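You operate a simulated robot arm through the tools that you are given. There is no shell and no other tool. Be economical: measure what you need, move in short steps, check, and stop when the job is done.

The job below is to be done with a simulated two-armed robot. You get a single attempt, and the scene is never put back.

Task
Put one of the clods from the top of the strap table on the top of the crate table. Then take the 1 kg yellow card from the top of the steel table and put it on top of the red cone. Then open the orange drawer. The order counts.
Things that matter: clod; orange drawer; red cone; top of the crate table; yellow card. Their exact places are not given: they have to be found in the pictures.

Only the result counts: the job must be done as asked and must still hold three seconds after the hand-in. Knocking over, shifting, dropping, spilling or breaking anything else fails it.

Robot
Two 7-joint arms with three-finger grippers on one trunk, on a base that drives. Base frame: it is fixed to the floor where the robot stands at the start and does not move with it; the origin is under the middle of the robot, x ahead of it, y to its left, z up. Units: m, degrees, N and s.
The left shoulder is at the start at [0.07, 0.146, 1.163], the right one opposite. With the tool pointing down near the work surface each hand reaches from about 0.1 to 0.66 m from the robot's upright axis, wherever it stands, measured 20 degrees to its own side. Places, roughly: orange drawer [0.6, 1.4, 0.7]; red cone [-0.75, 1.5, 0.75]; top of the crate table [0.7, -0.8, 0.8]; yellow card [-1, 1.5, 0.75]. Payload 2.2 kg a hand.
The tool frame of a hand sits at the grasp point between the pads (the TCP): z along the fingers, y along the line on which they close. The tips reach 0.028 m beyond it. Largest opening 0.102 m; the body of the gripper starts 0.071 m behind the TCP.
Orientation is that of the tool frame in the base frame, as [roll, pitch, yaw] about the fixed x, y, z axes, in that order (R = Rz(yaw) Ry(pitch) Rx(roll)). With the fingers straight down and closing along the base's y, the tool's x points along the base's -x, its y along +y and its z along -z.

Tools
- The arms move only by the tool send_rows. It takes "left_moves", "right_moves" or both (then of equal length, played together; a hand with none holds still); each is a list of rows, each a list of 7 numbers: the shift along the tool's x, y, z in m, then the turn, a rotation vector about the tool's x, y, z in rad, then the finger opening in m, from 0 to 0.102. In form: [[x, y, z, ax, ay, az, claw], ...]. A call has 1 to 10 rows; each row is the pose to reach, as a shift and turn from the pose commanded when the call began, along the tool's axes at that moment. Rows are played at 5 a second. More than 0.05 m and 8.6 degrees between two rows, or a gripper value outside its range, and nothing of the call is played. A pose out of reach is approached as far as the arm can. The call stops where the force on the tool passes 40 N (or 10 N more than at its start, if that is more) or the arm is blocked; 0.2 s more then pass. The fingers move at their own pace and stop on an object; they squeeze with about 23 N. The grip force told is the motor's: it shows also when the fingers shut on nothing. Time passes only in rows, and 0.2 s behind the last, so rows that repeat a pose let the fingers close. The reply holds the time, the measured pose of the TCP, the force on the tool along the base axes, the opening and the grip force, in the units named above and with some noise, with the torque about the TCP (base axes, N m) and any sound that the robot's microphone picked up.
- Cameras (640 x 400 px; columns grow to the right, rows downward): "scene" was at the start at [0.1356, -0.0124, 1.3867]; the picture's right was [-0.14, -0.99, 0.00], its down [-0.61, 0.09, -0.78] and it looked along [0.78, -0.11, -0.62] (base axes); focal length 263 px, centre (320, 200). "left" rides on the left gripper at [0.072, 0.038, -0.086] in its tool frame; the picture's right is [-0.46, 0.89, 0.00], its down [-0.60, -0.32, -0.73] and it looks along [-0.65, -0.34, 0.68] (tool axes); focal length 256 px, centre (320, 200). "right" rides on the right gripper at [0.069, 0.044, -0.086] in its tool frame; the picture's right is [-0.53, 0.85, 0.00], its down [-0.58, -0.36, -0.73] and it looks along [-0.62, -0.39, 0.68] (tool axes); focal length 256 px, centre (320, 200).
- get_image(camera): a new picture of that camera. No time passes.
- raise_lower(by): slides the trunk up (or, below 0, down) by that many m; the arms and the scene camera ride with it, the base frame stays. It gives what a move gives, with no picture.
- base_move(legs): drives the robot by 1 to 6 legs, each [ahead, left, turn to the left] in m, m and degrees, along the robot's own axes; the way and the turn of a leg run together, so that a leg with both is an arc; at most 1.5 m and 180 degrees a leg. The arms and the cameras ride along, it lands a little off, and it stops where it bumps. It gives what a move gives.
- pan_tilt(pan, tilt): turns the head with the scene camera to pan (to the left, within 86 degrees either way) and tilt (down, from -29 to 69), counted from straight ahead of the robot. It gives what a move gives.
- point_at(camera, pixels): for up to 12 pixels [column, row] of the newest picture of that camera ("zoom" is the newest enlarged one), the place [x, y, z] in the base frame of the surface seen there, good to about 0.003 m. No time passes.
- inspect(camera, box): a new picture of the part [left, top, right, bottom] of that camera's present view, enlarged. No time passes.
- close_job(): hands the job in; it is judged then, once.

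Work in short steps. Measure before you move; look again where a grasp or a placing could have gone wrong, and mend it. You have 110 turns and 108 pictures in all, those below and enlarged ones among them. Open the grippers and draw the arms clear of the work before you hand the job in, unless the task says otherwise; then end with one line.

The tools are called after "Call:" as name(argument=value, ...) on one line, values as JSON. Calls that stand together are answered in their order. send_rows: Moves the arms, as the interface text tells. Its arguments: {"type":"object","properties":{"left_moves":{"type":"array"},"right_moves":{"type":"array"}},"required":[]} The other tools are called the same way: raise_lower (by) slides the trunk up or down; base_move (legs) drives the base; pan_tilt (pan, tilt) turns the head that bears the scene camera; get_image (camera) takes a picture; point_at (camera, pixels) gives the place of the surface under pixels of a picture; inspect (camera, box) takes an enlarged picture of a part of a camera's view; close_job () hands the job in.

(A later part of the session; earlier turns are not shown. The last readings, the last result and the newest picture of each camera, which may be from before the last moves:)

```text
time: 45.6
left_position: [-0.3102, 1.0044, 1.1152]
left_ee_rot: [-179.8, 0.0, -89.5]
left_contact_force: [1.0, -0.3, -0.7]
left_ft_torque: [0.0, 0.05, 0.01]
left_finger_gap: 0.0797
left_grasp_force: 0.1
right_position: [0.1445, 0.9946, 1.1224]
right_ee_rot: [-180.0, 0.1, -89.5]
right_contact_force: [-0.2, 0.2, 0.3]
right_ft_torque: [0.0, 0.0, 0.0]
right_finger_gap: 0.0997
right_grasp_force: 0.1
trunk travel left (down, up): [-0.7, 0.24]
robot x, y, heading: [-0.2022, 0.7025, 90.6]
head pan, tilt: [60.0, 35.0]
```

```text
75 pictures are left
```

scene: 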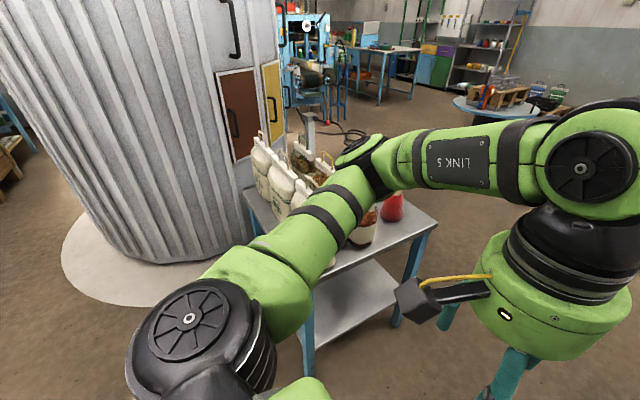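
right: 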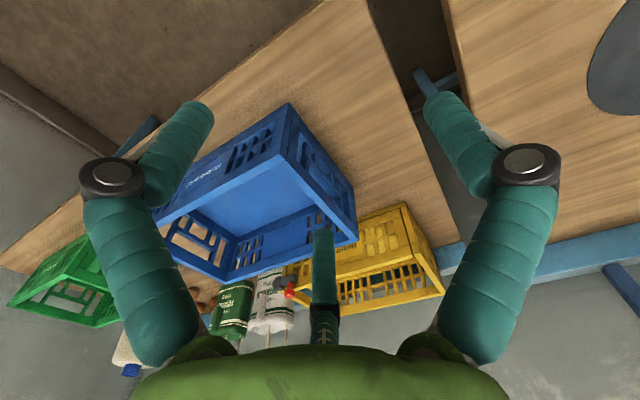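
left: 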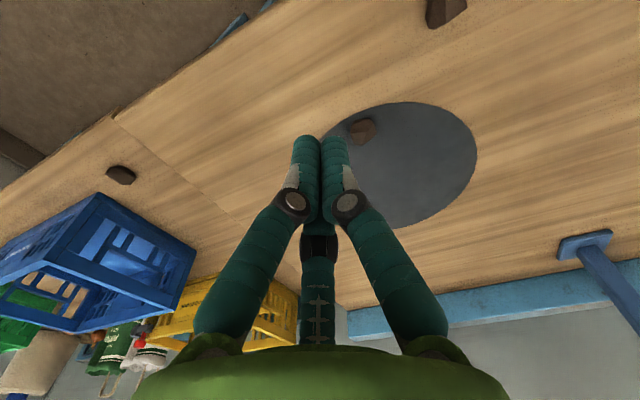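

The arm hides the table. I drive 0.55 m further and turn to face the steel table.

Call:
base_move(legs=[[0.55, 0, 0], [0, 0, 90]])

Call:
pan_tilt(pan=0, tilt=42)

Call:
get_image(camera="scene")

```text
time: 52.6
left_position: [-0.5077, 1.163, 1.1159]
left_ee_rot: [-179.9, 0.0, -0.4]
left_contact_force: [0.1, 0.0, -0.7]
left_ft_torque: [-0.05, -0.03, 0.02]
left_finger_gap: 0.08
left_grasp_force: 0.0
right_position: [-0.4906, 1.617, 1.122]
right_ee_rot: [-179.9, 0.0, -0.7]
right_contact_force: [-0.3, -0.1, -0.3]
right_ft_torque: [-0.01, 0.01, 0.0]
right_finger_gap: 0.0999
right_grasp_force: 0.0
trunk travel left (down, up): [-0.7, 0.24]
robot x, y, heading: [-0.2058, 1.2606, 179.2]
head pan, tilt: [60.0, 35.0]
```

```text
time: 53.9
left_position: [-0.5073, 1.1632, 1.1144]
left_ee_rot: [-179.9, 0.0, -0.5]
left_contact_force: [0.1, 0.4, -0.9]
left_ft_torque: [-0.02, 0.01, 0.0]
left_finger_gap: 0.0801
left_grasp_force: 0.2
right_position: [-0.492, 1.6161, 1.1212]
right_ee_rot: [180.0, -0.1, -0.6]
right_contact_force: [0.1, -0.5, 0.0]
right_ft_torque: [-0.01, -0.01, -0.01]
right_finger_gap: 0.1001
right_grasp_force: 0.0
trunk travel left (down, up): [-0.7, 0.24]
robot x, y, heading: [-0.2076, 1.2609, 179.2]
head pan, tilt: [0.0, 42.0]
```

```text
74 pictures are left
```

scene: 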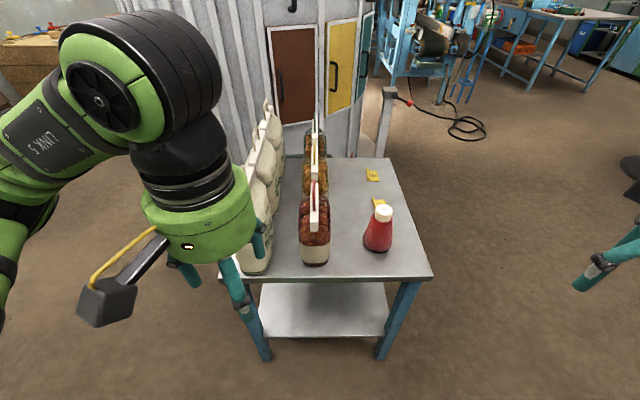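

I see the red cone at (378,230) and two yellow cards at (372,175) and (378,203). I zoom in.

Call:
inspect(camera="scene", box=[340, 155, 440, 260])

Call:
point_at(camera="scene", pixels=[[372, 175], [380, 202], [383, 211], [378, 240], [388, 262], [428, 275], [388, 160], [315, 220], [315, 260]])

```text
3.81 times, centred on (390, 208) of scene
```

zoom: 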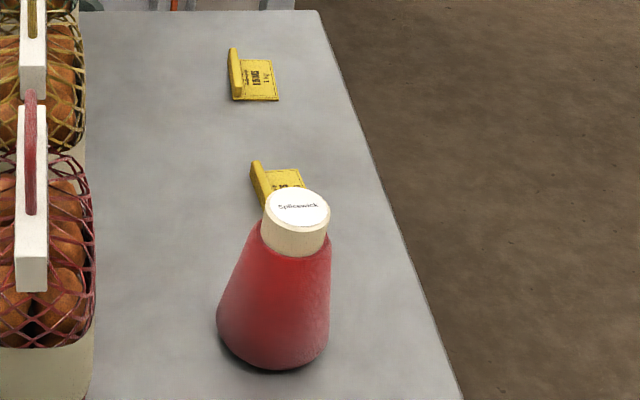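

```text
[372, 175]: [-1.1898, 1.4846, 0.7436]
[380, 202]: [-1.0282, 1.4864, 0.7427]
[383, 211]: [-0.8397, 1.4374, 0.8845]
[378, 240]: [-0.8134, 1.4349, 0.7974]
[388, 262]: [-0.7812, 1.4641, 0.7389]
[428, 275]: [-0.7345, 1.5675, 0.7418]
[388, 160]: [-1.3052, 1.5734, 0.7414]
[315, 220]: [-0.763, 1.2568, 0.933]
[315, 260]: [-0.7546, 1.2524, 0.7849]
```

The cards carry labels; I enlarge each to read which is "1 kg".

Call:
inspect(camera="scene", box=[364, 162, 388, 184])

Call:
inspect(camera="scene", box=[372, 192, 396, 214])

```text
16.00 times, centred on (376, 173) of scene
```

zoom: 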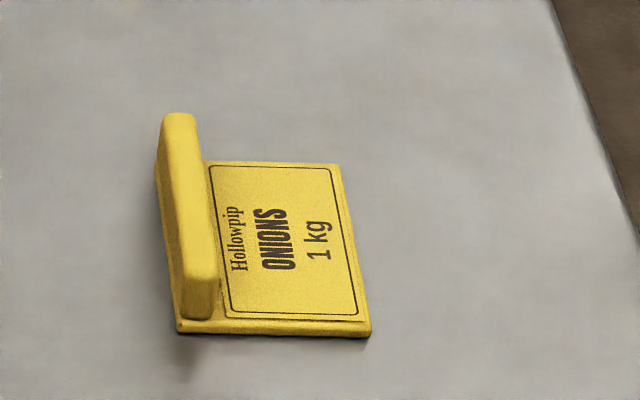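

```text
16.00 times, centred on (384, 203) of scene
```

zoom: 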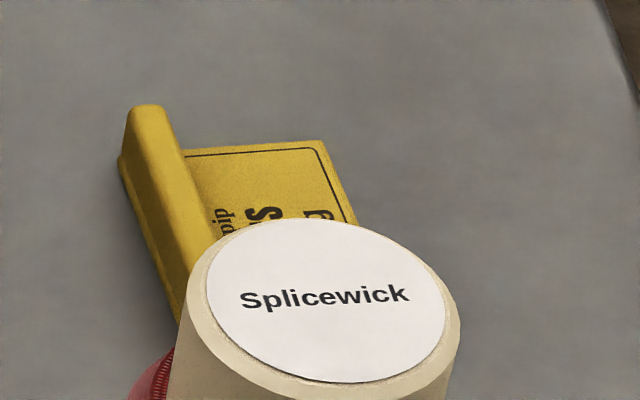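

The far card reads "1 kg". I plan to work from the +y side of the steel table, so I look at the floor there.

Call:
pan_tilt(pan=-45, tilt=35)

Call:
get_image(camera="scene")

```text
time: 55.0
left_position: [-0.5073, 1.1629, 1.1164]
left_ee_rot: [-179.9, 0.0, -0.5]
left_contact_force: [1.4, 0.2, -0.2]
left_ft_torque: [0.02, -0.02, -0.01]
left_finger_gap: 0.0799
left_grasp_force: 0.0
right_position: [-0.4908, 1.6163, 1.121]
right_ee_rot: [179.9, 0.0, -0.6]
right_contact_force: [0.5, 0.6, 0.0]
right_ft_torque: [-0.01, -0.02, -0.02]
right_finger_gap: 0.0999
right_grasp_force: 0.0
trunk travel left (down, up): [-0.7, 0.24]
robot x, y, heading: [-0.2056, 1.2604, 179.3]
head pan, tilt: [-45.0, 35.0]
```

```text
70 pictures are left
```

scene: 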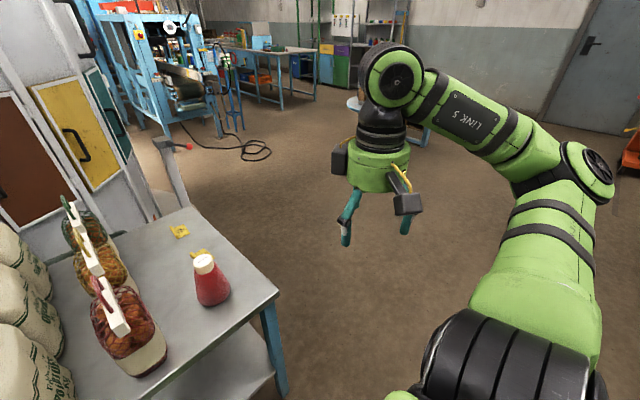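

Call:
point_at(camera="scene", pixels=[[263, 157], [225, 150], [178, 190], [165, 145], [187, 147], [300, 200], [250, 180], [345, 115], [215, 130]])

Call:
inspect(camera="scene", box=[120, 100, 300, 240])

```text
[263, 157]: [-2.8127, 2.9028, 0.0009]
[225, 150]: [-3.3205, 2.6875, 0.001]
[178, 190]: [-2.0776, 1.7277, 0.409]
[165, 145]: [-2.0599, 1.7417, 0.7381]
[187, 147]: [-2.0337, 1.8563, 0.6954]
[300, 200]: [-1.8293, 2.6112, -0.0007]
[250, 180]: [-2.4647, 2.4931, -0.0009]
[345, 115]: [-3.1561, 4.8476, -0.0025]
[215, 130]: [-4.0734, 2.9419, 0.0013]
```

```text
2.86 times, centred on (210, 170) of scene
```

zoom: 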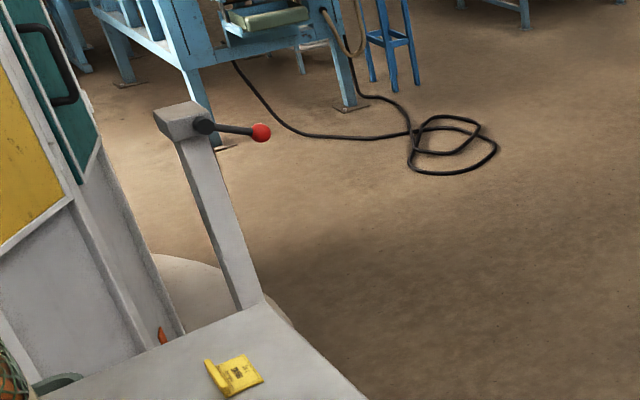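

The floor is clear and the post stands far off at x≈-2.06. I strafe, drive ahead and turn to face the table from the +y side.

Call:
base_move(legs=[[0, -0.76, 0], [0.87, 0, 0], [0, 0, 91]])

Call:
pan_tilt(pan=0, tilt=50)

Call:
get_image(camera="scene")

```text
time: 67.2
left_position: [-0.9434, 1.7444, 1.1153]
left_ee_rot: [-180.0, -0.1, 91.4]
left_contact_force: [0.8, 0.6, 0.0]
left_ft_torque: [-0.01, 0.0, 0.04]
left_finger_gap: 0.0803
left_grasp_force: 0.1
right_position: [-1.3973, 1.7473, 1.1218]
right_ee_rot: [180.0, 0.0, 91.3]
right_contact_force: [0.8, 0.3, -0.2]
right_ft_torque: [-0.01, 0.03, -0.01]
right_finger_gap: 0.1
right_grasp_force: 0.0
trunk travel left (down, up): [-0.7, 0.24]
robot x, y, heading: [-1.0523, 2.0432, -88.6]
head pan, tilt: [-45.0, 35.0]
```

```text
time: 68.3
left_position: [-0.9412, 1.7457, 1.1149]
left_ee_rot: [-179.9, -0.1, 91.3]
left_contact_force: [-0.5, -0.7, 0.4]
left_ft_torque: [-0.01, 0.02, 0.04]
left_finger_gap: 0.0801
left_grasp_force: 0.0
right_position: [-1.3968, 1.7486, 1.1224]
right_ee_rot: [180.0, 0.1, 91.2]
right_contact_force: [0.8, -0.1, -0.2]
right_ft_torque: [-0.03, -0.05, -0.02]
right_finger_gap: 0.0997
right_grasp_force: 0.0
trunk travel left (down, up): [-0.7, 0.24]
robot x, y, heading: [-1.0493, 2.0476, -88.6]
head pan, tilt: [0.0, 50.0]
```

```text
68 pictures are left
```

scene: 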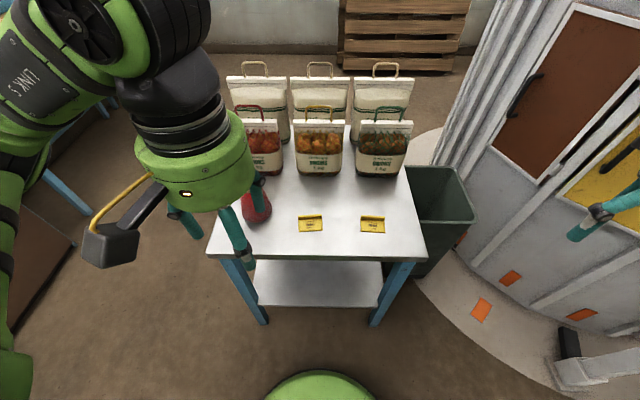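

Now the 1 kg card is at (372,224) and the other at (311,224). I check both labels.

Call:
inspect(camera="scene", box=[356, 210, 390, 236])

Call:
inspect(camera="scene", box=[294, 210, 328, 236])

Call:
point_at(camera="scene", pixels=[[361, 218], [384, 218], [360, 231], [385, 232], [372, 217], [372, 228], [256, 190], [256, 212], [300, 218], [320, 180], [383, 175]])

```text
15.38 times, centred on (373, 223) of scene
```

zoom: 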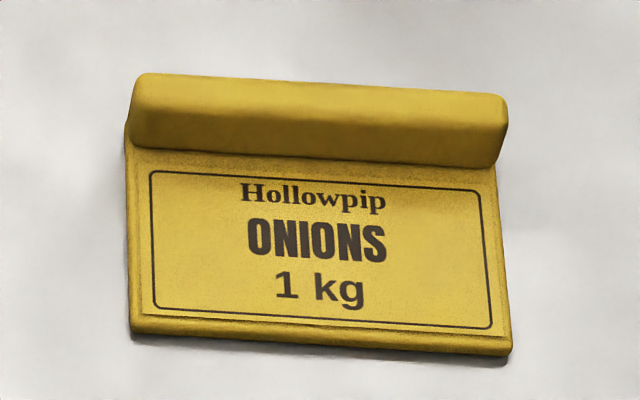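

```text
15.38 times, centred on (311, 223) of scene
```

zoom: 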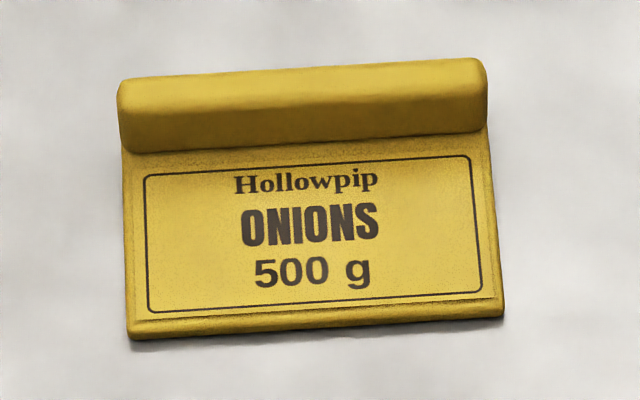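

```text
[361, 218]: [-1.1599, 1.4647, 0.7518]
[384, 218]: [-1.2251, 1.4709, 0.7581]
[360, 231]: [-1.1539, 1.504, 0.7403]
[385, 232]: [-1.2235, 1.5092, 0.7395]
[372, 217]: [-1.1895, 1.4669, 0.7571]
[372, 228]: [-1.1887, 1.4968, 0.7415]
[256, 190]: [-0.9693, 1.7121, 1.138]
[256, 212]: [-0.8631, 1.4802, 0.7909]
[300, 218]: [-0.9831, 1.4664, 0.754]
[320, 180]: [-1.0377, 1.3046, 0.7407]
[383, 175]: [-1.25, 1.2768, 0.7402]
```

The right card reads 1 kg, the other 500 g. I check the silo's distance on my right before I shift right and ahead.

Call:
pan_tilt(pan=-50, tilt=35)

Call:
get_image(camera="scene")

Call:
point_at(camera="scene", pixels=[[200, 100], [300, 100], [300, 250], [200, 250], [400, 250]])

```text
time: 69.5
left_position: [-0.9424, 1.7455, 1.115]
left_ee_rot: [-179.9, -0.1, 91.3]
left_contact_force: [0.6, 0.8, 0.2]
left_ft_torque: [0.03, 0.06, -0.01]
left_finger_gap: 0.0799
left_grasp_force: 0.0
right_position: [-1.3969, 1.7488, 1.1205]
right_ee_rot: [-179.9, 0.0, 91.1]
right_contact_force: [-0.3, 0.1, -0.8]
right_ft_torque: [-0.03, 0.06, -0.01]
right_finger_gap: 0.0999
right_grasp_force: 0.0
trunk travel left (down, up): [-0.7, 0.24]
robot x, y, heading: [-1.05, 2.0429, -88.9]
head pan, tilt: [-50.0, 35.0]
```

```text
65 pictures are left
```

scene: 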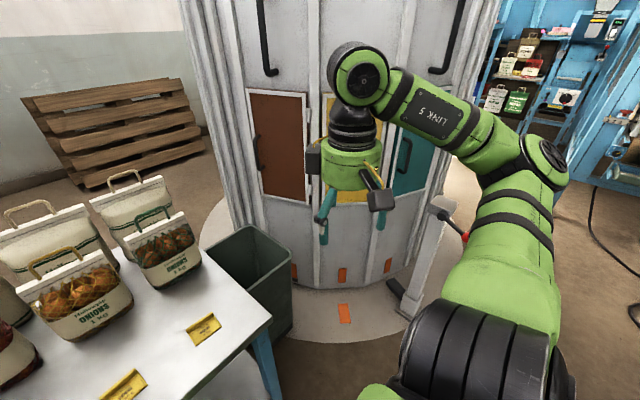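

```text
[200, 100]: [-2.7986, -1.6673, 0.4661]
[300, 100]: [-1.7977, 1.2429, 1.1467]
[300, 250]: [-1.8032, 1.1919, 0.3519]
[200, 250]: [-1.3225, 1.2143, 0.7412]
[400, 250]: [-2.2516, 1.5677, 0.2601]
```

Clear enough (silo x≈-1.8). I move 0.07 ahead and 0.10 right, and lower the trunk 0.1 m.

Call:
base_move(legs=[[0.07, -0.1, -1]])

Call:
raise_lower(by=-0.1)

Call:
pan_tilt(pan=0, tilt=55)

Call:
get_image(camera="scene")

```text
time: 70.8
left_position: [-1.0445, 1.6743, 1.1148]
left_ee_rot: [-179.9, 0.1, 90.4]
left_contact_force: [0.2, -0.3, -0.2]
left_ft_torque: [-0.04, 0.01, -0.01]
left_finger_gap: 0.0798
left_grasp_force: 0.0
right_position: [-1.4981, 1.6848, 1.1217]
right_ee_rot: [-179.9, 0.1, 90.2]
right_contact_force: [-0.2, -0.5, 0.5]
right_ft_torque: [-0.01, 0.01, 0.03]
right_finger_gap: 0.1
right_grasp_force: 0.1
trunk travel left (down, up): [-0.7, 0.24]
robot x, y, heading: [-1.1474, 1.9745, -89.7]
head pan, tilt: [-50.0, 35.0]
```

```text
time: 72.1
left_position: [-1.0457, 1.674, 1.0162]
left_ee_rot: [-179.9, 0.0, 90.3]
left_contact_force: [-0.4, 0.8, -0.6]
left_ft_torque: [-0.03, 0.0, 0.0]
left_finger_gap: 0.08
left_grasp_force: 0.0
right_position: [-1.5007, 1.683, 1.0215]
right_ee_rot: [-179.9, 0.0, 90.1]
right_contact_force: [0.8, 0.3, 0.0]
right_ft_torque: [-0.02, -0.01, 0.03]
right_finger_gap: 0.0999
right_grasp_force: 0.0
trunk travel left (down, up): [-0.6, 0.34]
robot x, y, heading: [-1.1516, 1.9747, -89.8]
head pan, tilt: [-50.0, 35.0]
```

```text
time: 73.3
left_position: [-1.0448, 1.6735, 1.0162]
left_ee_rot: [-179.8, 0.1, 90.2]
left_contact_force: [-0.5, 0.1, -1.2]
left_ft_torque: [0.0, -0.01, 0.01]
left_finger_gap: 0.0802
left_grasp_force: 0.1
right_position: [-1.5007, 1.6834, 1.0202]
right_ee_rot: [180.0, -0.1, 90.2]
right_contact_force: [0.0, 0.2, 0.3]
right_ft_torque: [-0.01, 0.01, -0.03]
right_finger_gap: 0.0998
right_grasp_force: 0.0
trunk travel left (down, up): [-0.6, 0.34]
robot x, y, heading: [-1.1526, 1.9748, -90.0]
head pan, tilt: [0.0, 55.0]
```

```text
64 pictures are left
```

scene: 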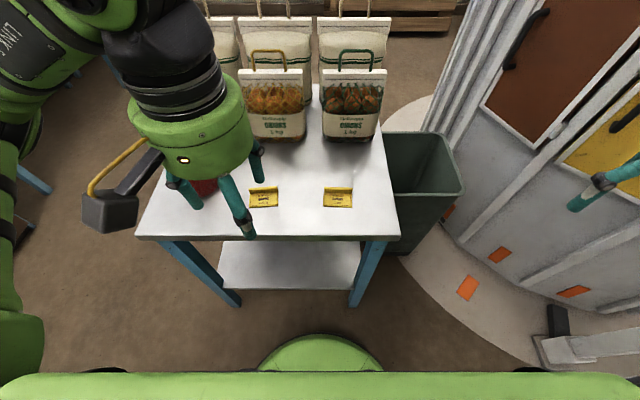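

I measure the 1 kg card's rib and the cone cap again from here.

Call:
inspect(camera="scene", box=[318, 180, 358, 212])

Call:
point_at(camera="zoom", pixels=[[90, 125], [300, 120], [530, 125], [90, 190], [300, 180], [530, 190], [90, 390], [530, 390], [300, 330]])

```text
12.50 times, centred on (338, 196) of scene
```

zoom: 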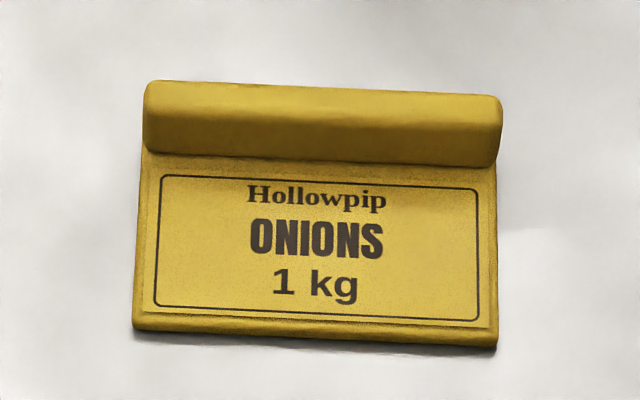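

```text
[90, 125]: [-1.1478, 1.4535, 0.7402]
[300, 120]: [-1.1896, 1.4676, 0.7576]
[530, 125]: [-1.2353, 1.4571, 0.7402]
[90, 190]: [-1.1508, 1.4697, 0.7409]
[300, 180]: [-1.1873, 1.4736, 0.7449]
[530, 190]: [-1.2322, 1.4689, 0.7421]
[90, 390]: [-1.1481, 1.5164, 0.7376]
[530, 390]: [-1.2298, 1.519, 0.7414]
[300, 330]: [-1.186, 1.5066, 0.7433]
```

Card centre x≈-1.193, rib at y≈1.468, tilted 2.5°. I move the left hand over it while turning -87° about the tool axis.

Call:
send_rows(left_moves=[[-0.02, -0.015, 0, 0, 0, -0.148, 0.07], [-0.04, -0.03, 0, 0, 0, -0.296, 0.06], [-0.06, -0.045, 0, 0, 0, -0.444, 0.05], [-0.08, -0.06, 0, 0, 0, -0.592, 0.05], [-0.1, -0.075, 0, 0, 0, -0.74, 0.05], [-0.12, -0.09, 0, 0, 0, -0.888, 0.05], [-0.14, -0.105, 0, 0, 0, -1.036, 0.05], [-0.16, -0.12, 0, 0, 0, -1.184, 0.05], [-0.18, -0.135, 0, 0, 0, -1.332, 0.05], [-0.2055, -0.148, 0, 0, 0, -1.48, 0.05]])

Call:
send_rows(left_moves=[[0, 0, 0.04, 0, 0, -0.044, 0.05], [0, 0, 0.08, 0, 0, -0.044, 0.05], [0, 0, 0.12, 0, 0, -0.044, 0.05], [0, 0, 0.16, 0, 0, -0.044, 0.05], [0, 0, 0.18, 0, 0, -0.044, 0.05], [0, 0, 0.18, 0, 0, -0.044, 0.05]])

Call:
get_image(camera="left")

Call:
get_image(camera="scene")

```text
time: 75.5
left_position: [-1.1926, 1.466, 1.0147]
left_ee_rot: [-179.8, 0.0, 175.2]
left_contact_force: [-0.6, -0.3, -0.4]
left_ft_torque: [0.02, 0.0, 0.01]
left_finger_gap: 0.05
left_grasp_force: 0.0
right_position: [-1.5011, 1.6834, 1.0204]
right_ee_rot: [180.0, -0.1, 90.2]
right_contact_force: [0.1, 0.0, -0.5]
right_ft_torque: [0.02, 0.03, 0.0]
right_finger_gap: 0.0999
right_grasp_force: 0.1
trunk travel left (down, up): [-0.6, 0.34]
robot x, y, heading: [-1.1531, 1.9708, -89.8]
head pan, tilt: [0.0, 55.0]
```

```text
time: 76.9
left_position: [-1.1942, 1.4659, 0.8362]
left_ee_rot: [-180.0, -0.1, 177.7]
left_contact_force: [-0.4, 0.6, -0.1]
left_ft_torque: [0.0, 0.01, 0.02]
left_finger_gap: 0.0498
left_grasp_force: 0.1
right_position: [-1.5007, 1.684, 1.0209]
right_ee_rot: [-179.9, 0.0, 90.3]
right_contact_force: [0.2, 0.6, -0.5]
right_ft_torque: [-0.03, -0.01, 0.02]
right_finger_gap: 0.1002
right_grasp_force: 0.1
trunk travel left (down, up): [-0.6, 0.34]
robot x, y, heading: [-1.1494, 1.9754, -89.8]
head pan, tilt: [0.0, 55.0]
```

```text
62 pictures are left
```

left: 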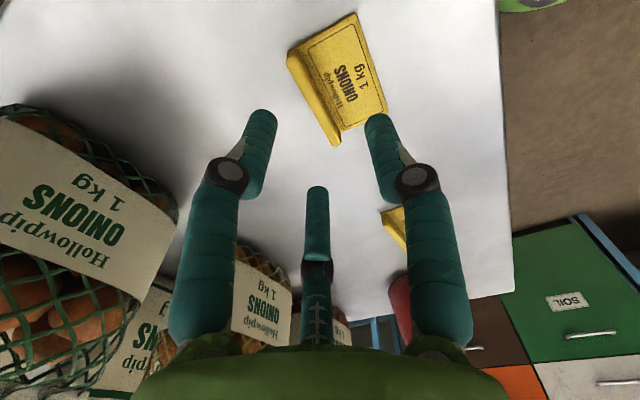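

```text
61 pictures are left
```

scene: 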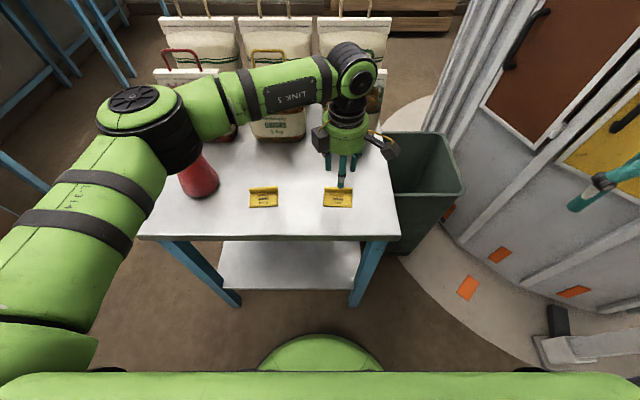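

The rib lies midway between the fingers near (316,95). I verify with a measurement.

Call:
point_at(camera="left", pixels=[[292, 58], [315, 95], [335, 140], [305, 85], [355, 85], [350, 16], [380, 100]])

Call:
inspect(camera="left", box=[270, 0, 410, 150])

```text
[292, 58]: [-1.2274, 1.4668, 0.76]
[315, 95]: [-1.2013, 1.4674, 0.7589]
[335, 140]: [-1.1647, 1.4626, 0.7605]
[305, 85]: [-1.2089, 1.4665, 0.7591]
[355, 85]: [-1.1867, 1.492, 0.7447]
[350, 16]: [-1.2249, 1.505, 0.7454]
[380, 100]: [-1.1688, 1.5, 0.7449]
```

```text
2.67 times, centred on (340, 75) of left
```

zoom: 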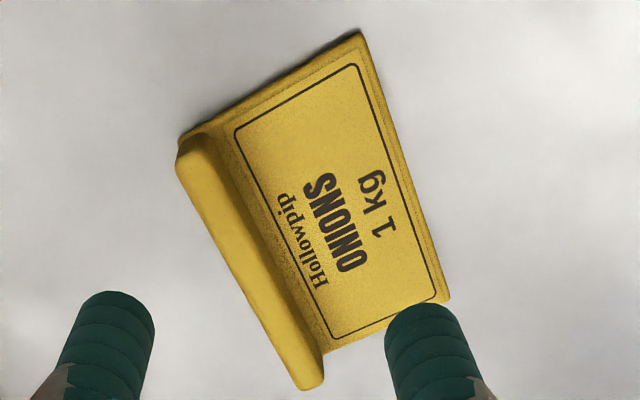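

The rib is at y≈1.466, plate top 0.745. I descend 0.060 m so the tips stop 3 mm above the plate, and close.

Call:
send_rows(left_moves=[[0, 0.0, 0.02, 0, 0, 0, 0.05], [0, 0.0, 0.04, 0, 0, 0, 0.05], [0, 0.0, 0.05, 0, 0, 0, 0.05], [0, 0.0, 0.06, 0, 0, 0, 0.05], [0, 0.0, 0.06, 0, 0, 0, 0.02], [0, 0.0, 0.06, 0, 0, 0, 0.0], [0, 0.0, 0.06, 0, 0, 0, 0.0], [0, 0.0, 0.06, 0, 0, 0, 0.0]])

Call:
get_image(camera="left")

```text
time: 78.7
left_position: [-1.1937, 1.4671, 0.7752]
left_ee_rot: [-179.8, -0.1, 177.6]
left_contact_force: [-0.1, -0.5, 0.5]
left_ft_torque: [-0.01, 0.02, 0.0]
left_finger_gap: 0.0137
left_grasp_force: 23.0
right_position: [-1.4999, 1.685, 1.0213]
right_ee_rot: [-180.0, 0.0, 90.2]
right_contact_force: [0.5, 0.2, -0.3]
right_ft_torque: [-0.02, 0.0, 0.01]
right_finger_gap: 0.0999
right_grasp_force: 0.1
trunk travel left (down, up): [-0.6, 0.34]
robot x, y, heading: [-1.1493, 1.9757, -90.0]
head pan, tilt: [0.0, 55.0]
```

```text
59 pictures are left
```

left: 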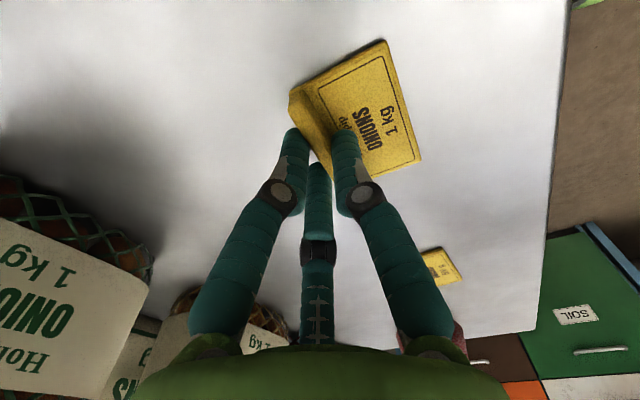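

Rib held (0.0137 m). I lift straight by 0.2 m.

Call:
send_rows(left_moves=[[0, 0, -0.01, 0, 0, 0, 0.0], [0, 0, -0.03, 0, 0, 0, 0.0], [0, 0, -0.07, 0, 0, 0, 0.0], [0, 0, -0.11, 0, 0, 0, 0.0], [0, 0, -0.15, 0, 0, 0, 0.0], [0, 0, -0.19, 0, 0, 0, 0.0], [0, 0, -0.22, 0, 0, 0, 0.0]])

Call:
get_image(camera="left")

Call:
get_image(camera="scene")

```text
time: 80.3
left_position: [-1.1925, 1.4677, 0.9971]
left_ee_rot: [179.9, -0.2, 177.7]
left_contact_force: [-0.6, 0.1, -0.3]
left_ft_torque: [0.01, 0.0, 0.0]
left_finger_gap: 0.0136
left_grasp_force: 22.9
right_position: [-1.5006, 1.6845, 1.0209]
right_ee_rot: [180.0, -0.1, 90.2]
right_contact_force: [-0.4, 0.6, 0.4]
right_ft_torque: [0.0, 0.02, -0.02]
right_finger_gap: 0.1001
right_grasp_force: 0.2
trunk travel left (down, up): [-0.6, 0.34]
robot x, y, heading: [-1.1473, 1.9723, -90.0]
head pan, tilt: [0.0, 55.0]
```

```text
58 pictures are left
```

left: 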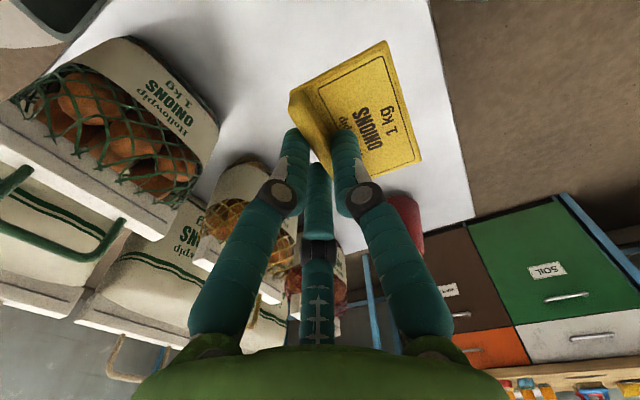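

```text
57 pictures are left
```

scene: 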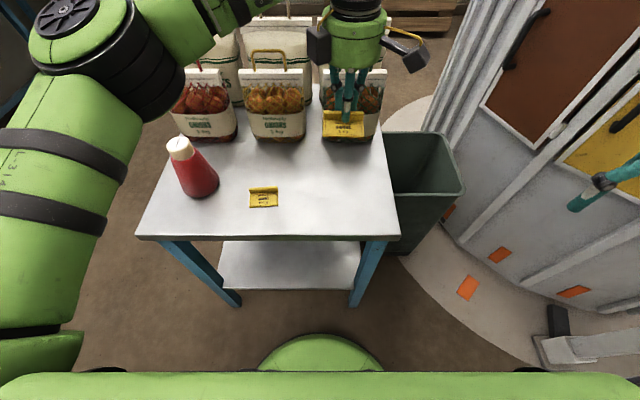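

Held. The cone's cap is at (179,146); I measure it.

Call:
inspect(camera="scene", box=[159, 130, 199, 162])

Call:
point_at(camera="zoom", pixels=[[300, 170], [200, 160], [420, 150], [300, 110], [320, 220], [150, 180], [480, 140], [300, 90], [300, 240]])

```text
12.50 times, centred on (179, 146) of scene
```

zoom: 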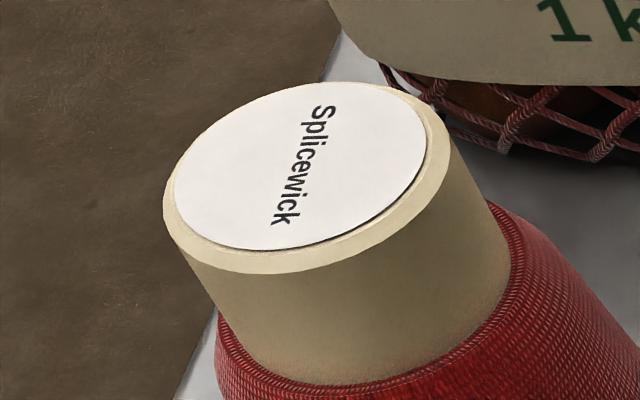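

```text
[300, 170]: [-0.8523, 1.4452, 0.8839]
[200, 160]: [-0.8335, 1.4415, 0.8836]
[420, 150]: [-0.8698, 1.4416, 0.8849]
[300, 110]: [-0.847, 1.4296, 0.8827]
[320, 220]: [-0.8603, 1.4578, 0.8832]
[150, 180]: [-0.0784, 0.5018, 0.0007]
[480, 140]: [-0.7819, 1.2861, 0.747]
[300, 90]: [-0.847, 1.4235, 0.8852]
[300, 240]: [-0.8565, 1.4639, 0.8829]
```

Cap centre is (-0.852, 1.444, 0.884). I carry the card there at height; TCP aim (-0.850, 1.435).

Call:
send_rows(left_moves=[[-0.04, -0.002, 0, 0, 0, 0, 0.0], [-0.08, -0.004, 0, 0, 0, 0, 0.0], [-0.12, -0.007, 0, 0, 0, 0, 0.0], [-0.16, -0.009, 0, 0, 0, 0, 0.0], [-0.2, -0.011, 0, 0, 0, 0, 0.0], [-0.24, -0.013, 0, 0, 0, 0, 0.0], [-0.28, -0.015, 0, 0, 0, 0, 0.0], [-0.315, -0.017, 0, 0, 0, 0, 0.0], [-0.3435, -0.0193, 0, 0, 0, 0, 0.0], [-0.3435, -0.0193, 0, 0, 0, 0, 0.0]])

Call:
get_image(camera="left")

Call:
get_image(camera="scene")

```text
time: 82.5
left_position: [-0.8505, 1.4339, 0.995]
left_ee_rot: [-179.9, 0.0, 177.6]
left_contact_force: [-0.1, 0.4, -0.3]
left_ft_torque: [0.03, -0.01, 0.0]
left_finger_gap: 0.0132
left_grasp_force: 23.1
right_position: [-1.5019, 1.6832, 1.0206]
right_ee_rot: [180.0, 0.0, 90.2]
right_contact_force: [0.5, -0.6, -0.8]
right_ft_torque: [0.0, -0.05, 0.0]
right_finger_gap: 0.0999
right_grasp_force: 0.0
trunk travel left (down, up): [-0.6, 0.34]
robot x, y, heading: [-1.1511, 1.9733, -89.6]
head pan, tilt: [0.0, 55.0]
```

```text
55 pictures are left
```

left: 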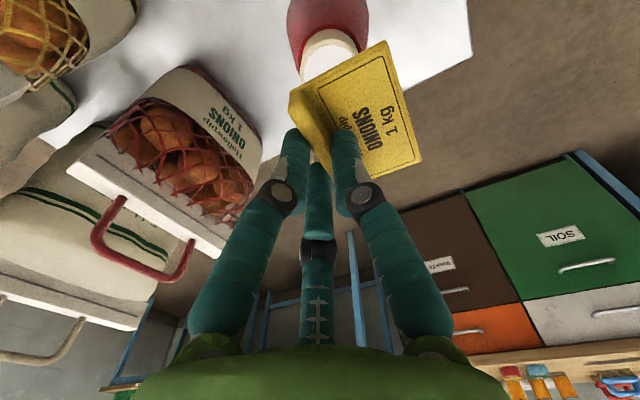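

```text
54 pictures are left
```

scene: 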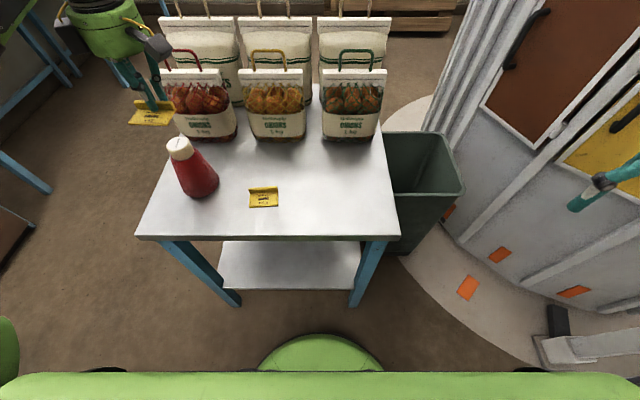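

I verify the card's place with the left camera.

Call:
point_at(camera="left", pixels=[[386, 48], [418, 158], [325, 88], [370, 100], [294, 105], [328, 42]])

Call:
send_rows(left_moves=[[0, 0, 0.02, 0, 0, 0, 0.0], [0, 0, 0.04, 0, 0, 0, 0.0], [0, 0, 0.06, 0, 0, 0, 0.0], [0, 0, 0.066, 0, 0, 0, 0.0]])

Call:
get_image(camera="scene")

Call:
inspect(camera="scene", box=[130, 90, 230, 200])

```text
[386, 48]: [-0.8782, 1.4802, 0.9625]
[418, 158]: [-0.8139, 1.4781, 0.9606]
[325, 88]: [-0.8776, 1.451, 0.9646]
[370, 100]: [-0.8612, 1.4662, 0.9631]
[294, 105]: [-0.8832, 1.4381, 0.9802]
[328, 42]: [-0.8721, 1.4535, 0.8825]
```

```text
time: 83.5
left_position: [-0.8519, 1.432, 0.9302]
left_ee_rot: [-180.0, 0.0, 177.6]
left_contact_force: [0.2, 0.2, 0.4]
left_ft_torque: [0.01, 0.04, -0.03]
left_finger_gap: 0.0134
left_grasp_force: 22.8
right_position: [-1.5003, 1.6844, 1.0216]
right_ee_rot: [180.0, -0.1, 90.2]
right_contact_force: [0.5, -0.6, -0.5]
right_ft_torque: [-0.01, 0.0, -0.03]
right_finger_gap: 0.0999
right_grasp_force: 0.0
trunk travel left (down, up): [-0.6, 0.34]
robot x, y, heading: [-1.1515, 1.9776, -89.8]
head pan, tilt: [0.0, 55.0]
```

```text
53 pictures are left
```

scene: 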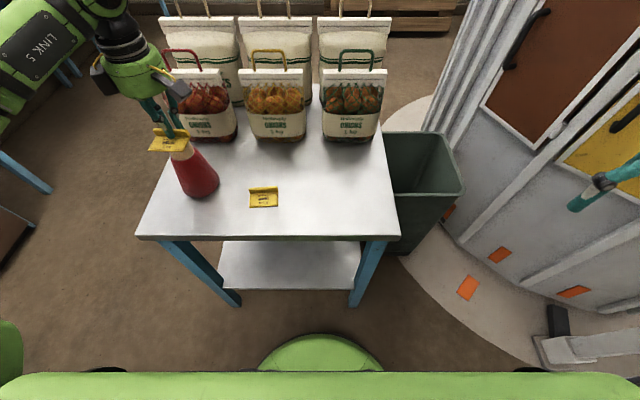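

```text
3.64 times, centred on (180, 145) of scene
```

zoom: 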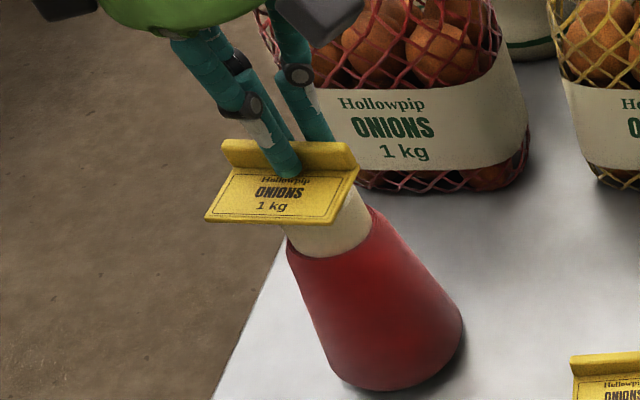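

The card is centred over the cap and about 10 mm above it. I lower slowly to contact.

Call:
send_rows(left_moves=[[0.001, 0.002, 0.005, 0, 0, 0, 0.0], [0.001, 0.002, 0.008, 0, 0, 0, 0.0], [0.001, 0.002, 0.0095, 0, 0, 0, 0.0], [0.001, 0.002, 0.0105, 0, 0, 0, 0.0], [0.001, 0.002, 0.0105, 0, 0, 0, 0.0]])

Call:
inspect(camera="scene", box=[140, 110, 220, 200])

```text
time: 84.7
left_position: [-0.8518, 1.4349, 0.9191]
left_ee_rot: [-179.9, -0.1, 177.6]
left_contact_force: [0.6, 0.2, 0.9]
left_ft_torque: [-0.04, 0.01, 0.01]
left_finger_gap: 0.0133
left_grasp_force: 23.5
right_position: [-1.5003, 1.6841, 1.0211]
right_ee_rot: [-180.0, 0.0, 90.2]
right_contact_force: [0.6, 0.6, -0.7]
right_ft_torque: [0.0, 0.01, 0.01]
right_finger_gap: 0.1001
right_grasp_force: 0.1
trunk travel left (down, up): [-0.6, 0.34]
robot x, y, heading: [-1.1489, 1.9744, -89.9]
head pan, tilt: [0.0, 55.0]
```

```text
4.44 times, centred on (180, 155) of scene
```

zoom: 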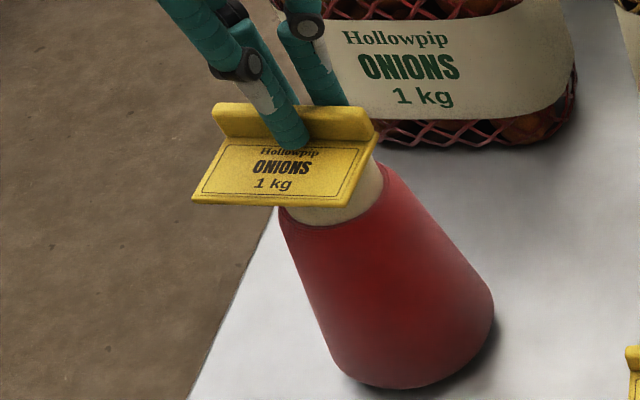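

Not yet a clear contact force; I lower in 1 mm steps.

Call:
send_rows(left_moves=[[0, 0, 0.001, 0, 0, 0, 0.0], [0, 0, 0.001, 0, 0, 0, 0.0]])

Call:
send_rows(left_moves=[[0, 0, 0.001, 0, 0, 0, 0.0], [0, 0, 0.001, 0, 0, 0, 0.0]])

```text
time: 85.3
left_position: [-0.8528, 1.4344, 0.919]
left_ee_rot: [-180.0, -0.1, 177.6]
left_contact_force: [0.4, -1.0, 2.1]
left_ft_torque: [-0.08, -0.01, -0.01]
left_finger_gap: 0.0134
left_grasp_force: 22.9
right_position: [-1.5012, 1.6844, 1.0221]
right_ee_rot: [180.0, 0.0, 90.2]
right_contact_force: [0.2, -1.0, -0.4]
right_ft_torque: [0.02, 0.0, 0.0]
right_finger_gap: 0.1001
right_grasp_force: 0.1
trunk travel left (down, up): [-0.6, 0.34]
robot x, y, heading: [-1.154, 1.9736, -89.8]
head pan, tilt: [0.0, 55.0]
```

```text
time: 85.9
left_position: [-0.8519, 1.4362, 0.9186]
left_ee_rot: [-179.7, 0.0, 177.8]
left_contact_force: [1.5, -1.2, 7.8]
left_ft_torque: [0.02, 0.01, -0.05]
left_finger_gap: 0.0135
left_grasp_force: 23.3
right_position: [-1.5008, 1.6845, 1.0209]
right_ee_rot: [-179.9, 0.0, 90.2]
right_contact_force: [0.3, -0.3, -0.1]
right_ft_torque: [0.01, 0.01, -0.02]
right_finger_gap: 0.0997
right_grasp_force: 0.1
trunk travel left (down, up): [-0.6, 0.34]
robot x, y, heading: [-1.1442, 1.9754, -89.8]
head pan, tilt: [0.0, 55.0]
```

Contact (7.8 N). I ease 1 mm, open slowly a little, and rise straight.

Call:
send_rows(left_moves=[[0, 0, -0.001, 0, 0, 0, 0.0], [0, 0, -0.001, 0, 0, 0, 0.016], [0, 0, -0.001, 0, 0, 0, 0.022], [0, 0, -0.001, 0, 0, 0, 0.034], [0, 0, -0.001, 0, 0, 0, 0.034], [0, 0, -0.01, 0, 0, 0, 0.034], [0, 0, -0.03, 0, 0, 0, 0.034], [0, 0, -0.07, 0, 0, 0, 0.034], [0, 0, -0.11, 0, 0, 0, 0.034]])

Call:
inspect(camera="scene", box=[140, 100, 220, 200])

Call:
get_image(camera="left")

```text
time: 87.9
left_position: [-0.8517, 1.4399, 1.0293]
left_ee_rot: [-179.9, 0.0, 177.6]
left_contact_force: [-0.9, 0.7, -1.6]
left_ft_torque: [-0.01, 0.01, -0.05]
left_finger_gap: 0.0341
left_grasp_force: 0.0
right_position: [-1.5014, 1.6834, 1.0216]
right_ee_rot: [-180.0, 0.1, 90.2]
right_contact_force: [0.1, 0.5, 0.4]
right_ft_torque: [-0.03, 0.01, -0.01]
right_finger_gap: 0.1001
right_grasp_force: 0.0
trunk travel left (down, up): [-0.6, 0.34]
robot x, y, heading: [-1.1489, 1.9765, -89.8]
head pan, tilt: [0.0, 55.0]
```

```text
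4.00 times, centred on (180, 150) of scene
```

zoom: 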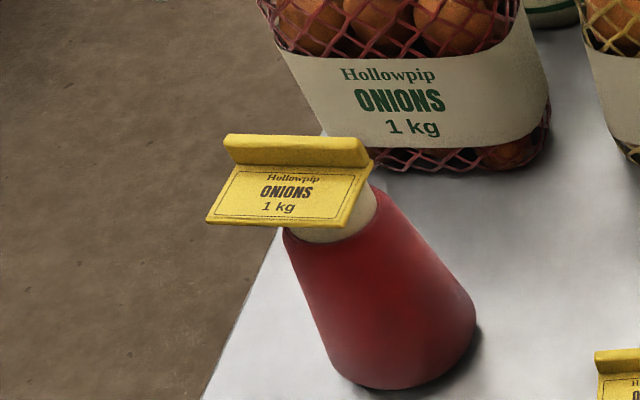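

```text
49 pictures are left
```

left: 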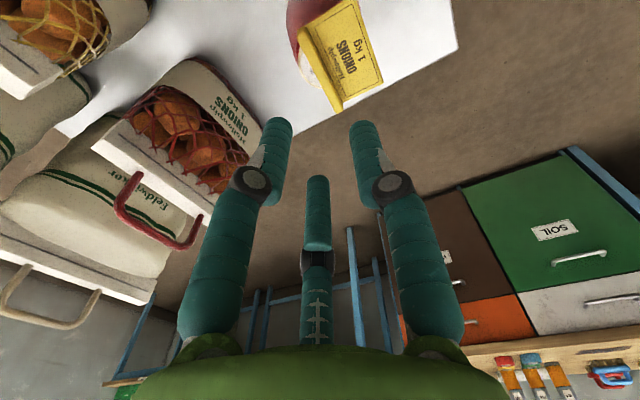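

The 1 kg card rests steadily on the cone. I draw the left arm up and back, turning it to its rest orientation.

Call:
send_rows(left_moves=[[0, 0.015, -0.02, 0, 0, 0.148, 0.034], [0, 0.03, -0.04, 0, 0, 0.296, 0.05], [0, 0.05, -0.06, 0, 0, 0.444, 0.06], [0, 0.07, -0.08, 0, 0, 0.592, 0.06], [0.0, 0.09, -0.09, 0, 0, 0.74, 0.06], [0.01, 0.12, -0.1, 0, 0, 0.888, 0.06], [0.02, 0.15, -0.1, 0, 0, 1.036, 0.06], [0.03, 0.18, -0.1, 0, 0, 1.184, 0.06], [0.05, 0.21, -0.1, 0, 0, 1.332, 0.06], [0.07, 0.24, -0.1, 0, 0, 1.48, 0.06]])

Call:
base_move(legs=[[-0.3, 0, 0], [0, 0, 90], [0.8, 0, 0]])

Call:
pan_tilt(pan=-40, tilt=30)

Call:
get_image(camera="scene")

```text
time: 90.1
left_position: [-0.9117, 1.6778, 1.125]
left_ee_rot: [-179.9, 0.0, 92.7]
left_contact_force: [0.4, 0.6, -0.3]
left_ft_torque: [-0.04, -0.04, -0.03]
left_finger_gap: 0.0598
left_grasp_force: 0.1
right_position: [-1.5017, 1.6843, 1.0201]
right_ee_rot: [-180.0, 0.0, 90.2]
right_contact_force: [0.1, 0.1, -0.4]
right_ft_torque: [-0.02, -0.02, 0.0]
right_finger_gap: 0.1
right_grasp_force: 0.1
trunk travel left (down, up): [-0.6, 0.34]
robot x, y, heading: [-1.1487, 1.9746, -89.7]
head pan, tilt: [0.0, 55.0]
```

```text
time: 99.8
left_position: [-0.0597, 2.515, 1.1259]
left_ee_rot: [-180.0, 0.2, -177.0]
left_contact_force: [-0.4, -0.3, -0.6]
left_ft_torque: [0.01, -0.02, 0.0]
left_finger_gap: 0.0599
left_grasp_force: 0.0
right_position: [-0.0635, 1.9273, 1.0215]
right_ee_rot: [-179.9, 0.0, -179.6]
right_contact_force: [0.2, 0.1, -0.7]
right_ft_torque: [0.0, 0.0, 0.01]
right_finger_gap: 0.1001
right_grasp_force: 0.2
trunk travel left (down, up): [-0.6, 0.34]
robot x, y, heading: [-0.3555, 2.2762, 0.4]
head pan, tilt: [0.0, 55.0]
```

```text
time: 100.8
left_position: [-0.0585, 2.516, 1.1242]
left_ee_rot: [-179.9, 0.1, -177.1]
left_contact_force: [0.1, -0.1, -1.1]
left_ft_torque: [0.01, 0.0, -0.01]
left_finger_gap: 0.0599
left_grasp_force: 0.0
right_position: [-0.064, 1.9275, 1.0219]
right_ee_rot: [179.9, 0.0, -179.6]
right_contact_force: [0.1, -0.4, 0.7]
right_ft_torque: [0.02, -0.01, -0.03]
right_finger_gap: 0.0999
right_grasp_force: 0.0
trunk travel left (down, up): [-0.6, 0.34]
robot x, y, heading: [-0.3511, 2.2772, 0.4]
head pan, tilt: [-40.0, 30.0]
```

```text
48 pictures are left
```

scene: 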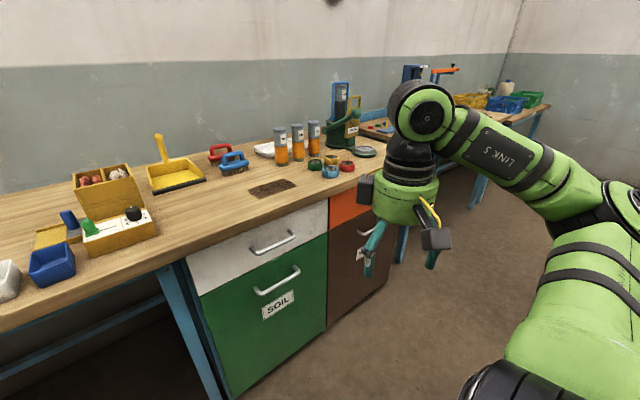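

The orange drawer is right of the white one, partly hidden. I move 0.13 ahead and strafe 0.78 right, keeping clear of the steel table.

Call:
base_move(legs=[[0.13, 0, 0], [0, -0.78, 0]])

Call:
pan_tilt(pan=-10, tilt=45)

Call:
get_image(camera="scene")

```text
time: 106.0
left_position: [0.0715, 1.72, 1.1254]
left_ee_rot: [-179.9, 0.0, -178.2]
left_contact_force: [-0.1, 0.4, 0.9]
left_ft_torque: [0.03, 0.0, -0.02]
left_finger_gap: 0.06
left_grasp_force: 0.1
right_position: [0.054, 1.1312, 1.0211]
right_ee_rot: [-180.0, -0.1, 179.1]
right_contact_force: [-0.9, 0.2, -0.2]
right_ft_torque: [0.01, 0.03, 0.02]
right_finger_gap: 0.1003
right_grasp_force: 0.0
trunk travel left (down, up): [-0.6, 0.34]
robot x, y, heading: [-0.2295, 1.4888, -1.0]
head pan, tilt: [-40.0, 30.0]
```

```text
time: 106.9
left_position: [0.0718, 1.7193, 1.1248]
left_ee_rot: [-180.0, 0.2, -178.2]
left_contact_force: [0.4, -0.1, -0.3]
left_ft_torque: [0.06, 0.0, -0.01]
left_finger_gap: 0.0599
left_grasp_force: 0.0
right_position: [0.0548, 1.131, 1.0211]
right_ee_rot: [180.0, 0.0, 179.1]
right_contact_force: [-0.6, 0.7, -0.2]
right_ft_torque: [0.01, 0.03, -0.03]
right_finger_gap: 0.1
right_grasp_force: 0.1
trunk travel left (down, up): [-0.6, 0.34]
robot x, y, heading: [-0.2301, 1.486, -1.1]
head pan, tilt: [-10.0, 45.0]
```

```text
47 pictures are left
```

scene: 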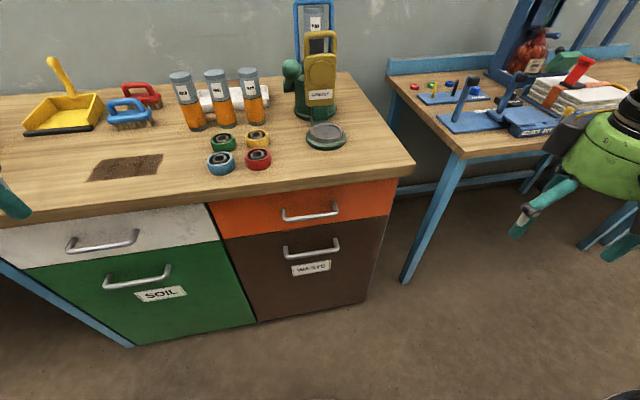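

The orange drawer's handle is at (310,214), a horizontal bar. I measure it.

Call:
inspect(camera="scene", box=[260, 180, 360, 245])

Call:
point_at(camera="zoom", pixels=[[150, 245], [320, 235], [490, 220], [320, 180], [320, 238], [160, 185], [480, 145], [320, 300], [230, 241], [400, 228]])

Call:
point_at(camera="scene", pixels=[[215, 215], [390, 190], [300, 190], [310, 187]])

```text
6.15 times, centred on (310, 212) of scene
```

zoom: 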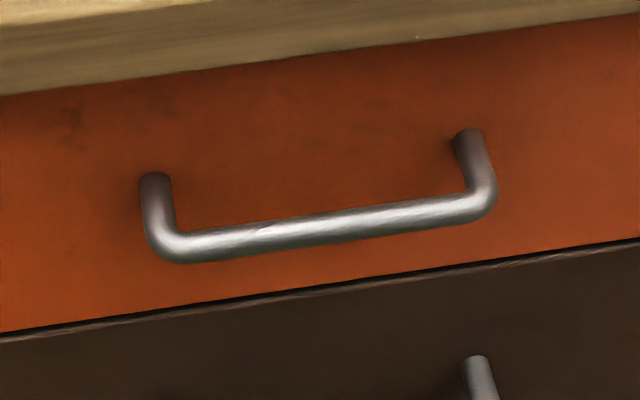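

```text
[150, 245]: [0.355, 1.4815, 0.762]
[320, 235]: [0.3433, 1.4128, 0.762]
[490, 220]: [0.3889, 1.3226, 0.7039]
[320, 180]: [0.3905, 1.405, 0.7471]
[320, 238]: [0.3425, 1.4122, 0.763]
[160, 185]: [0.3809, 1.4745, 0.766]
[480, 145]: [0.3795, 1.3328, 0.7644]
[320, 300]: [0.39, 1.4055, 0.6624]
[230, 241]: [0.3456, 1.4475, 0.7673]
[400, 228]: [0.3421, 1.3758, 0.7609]
```

```text
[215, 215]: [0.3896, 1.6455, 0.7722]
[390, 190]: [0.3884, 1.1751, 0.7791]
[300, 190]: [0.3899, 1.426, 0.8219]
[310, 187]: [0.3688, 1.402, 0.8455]
```

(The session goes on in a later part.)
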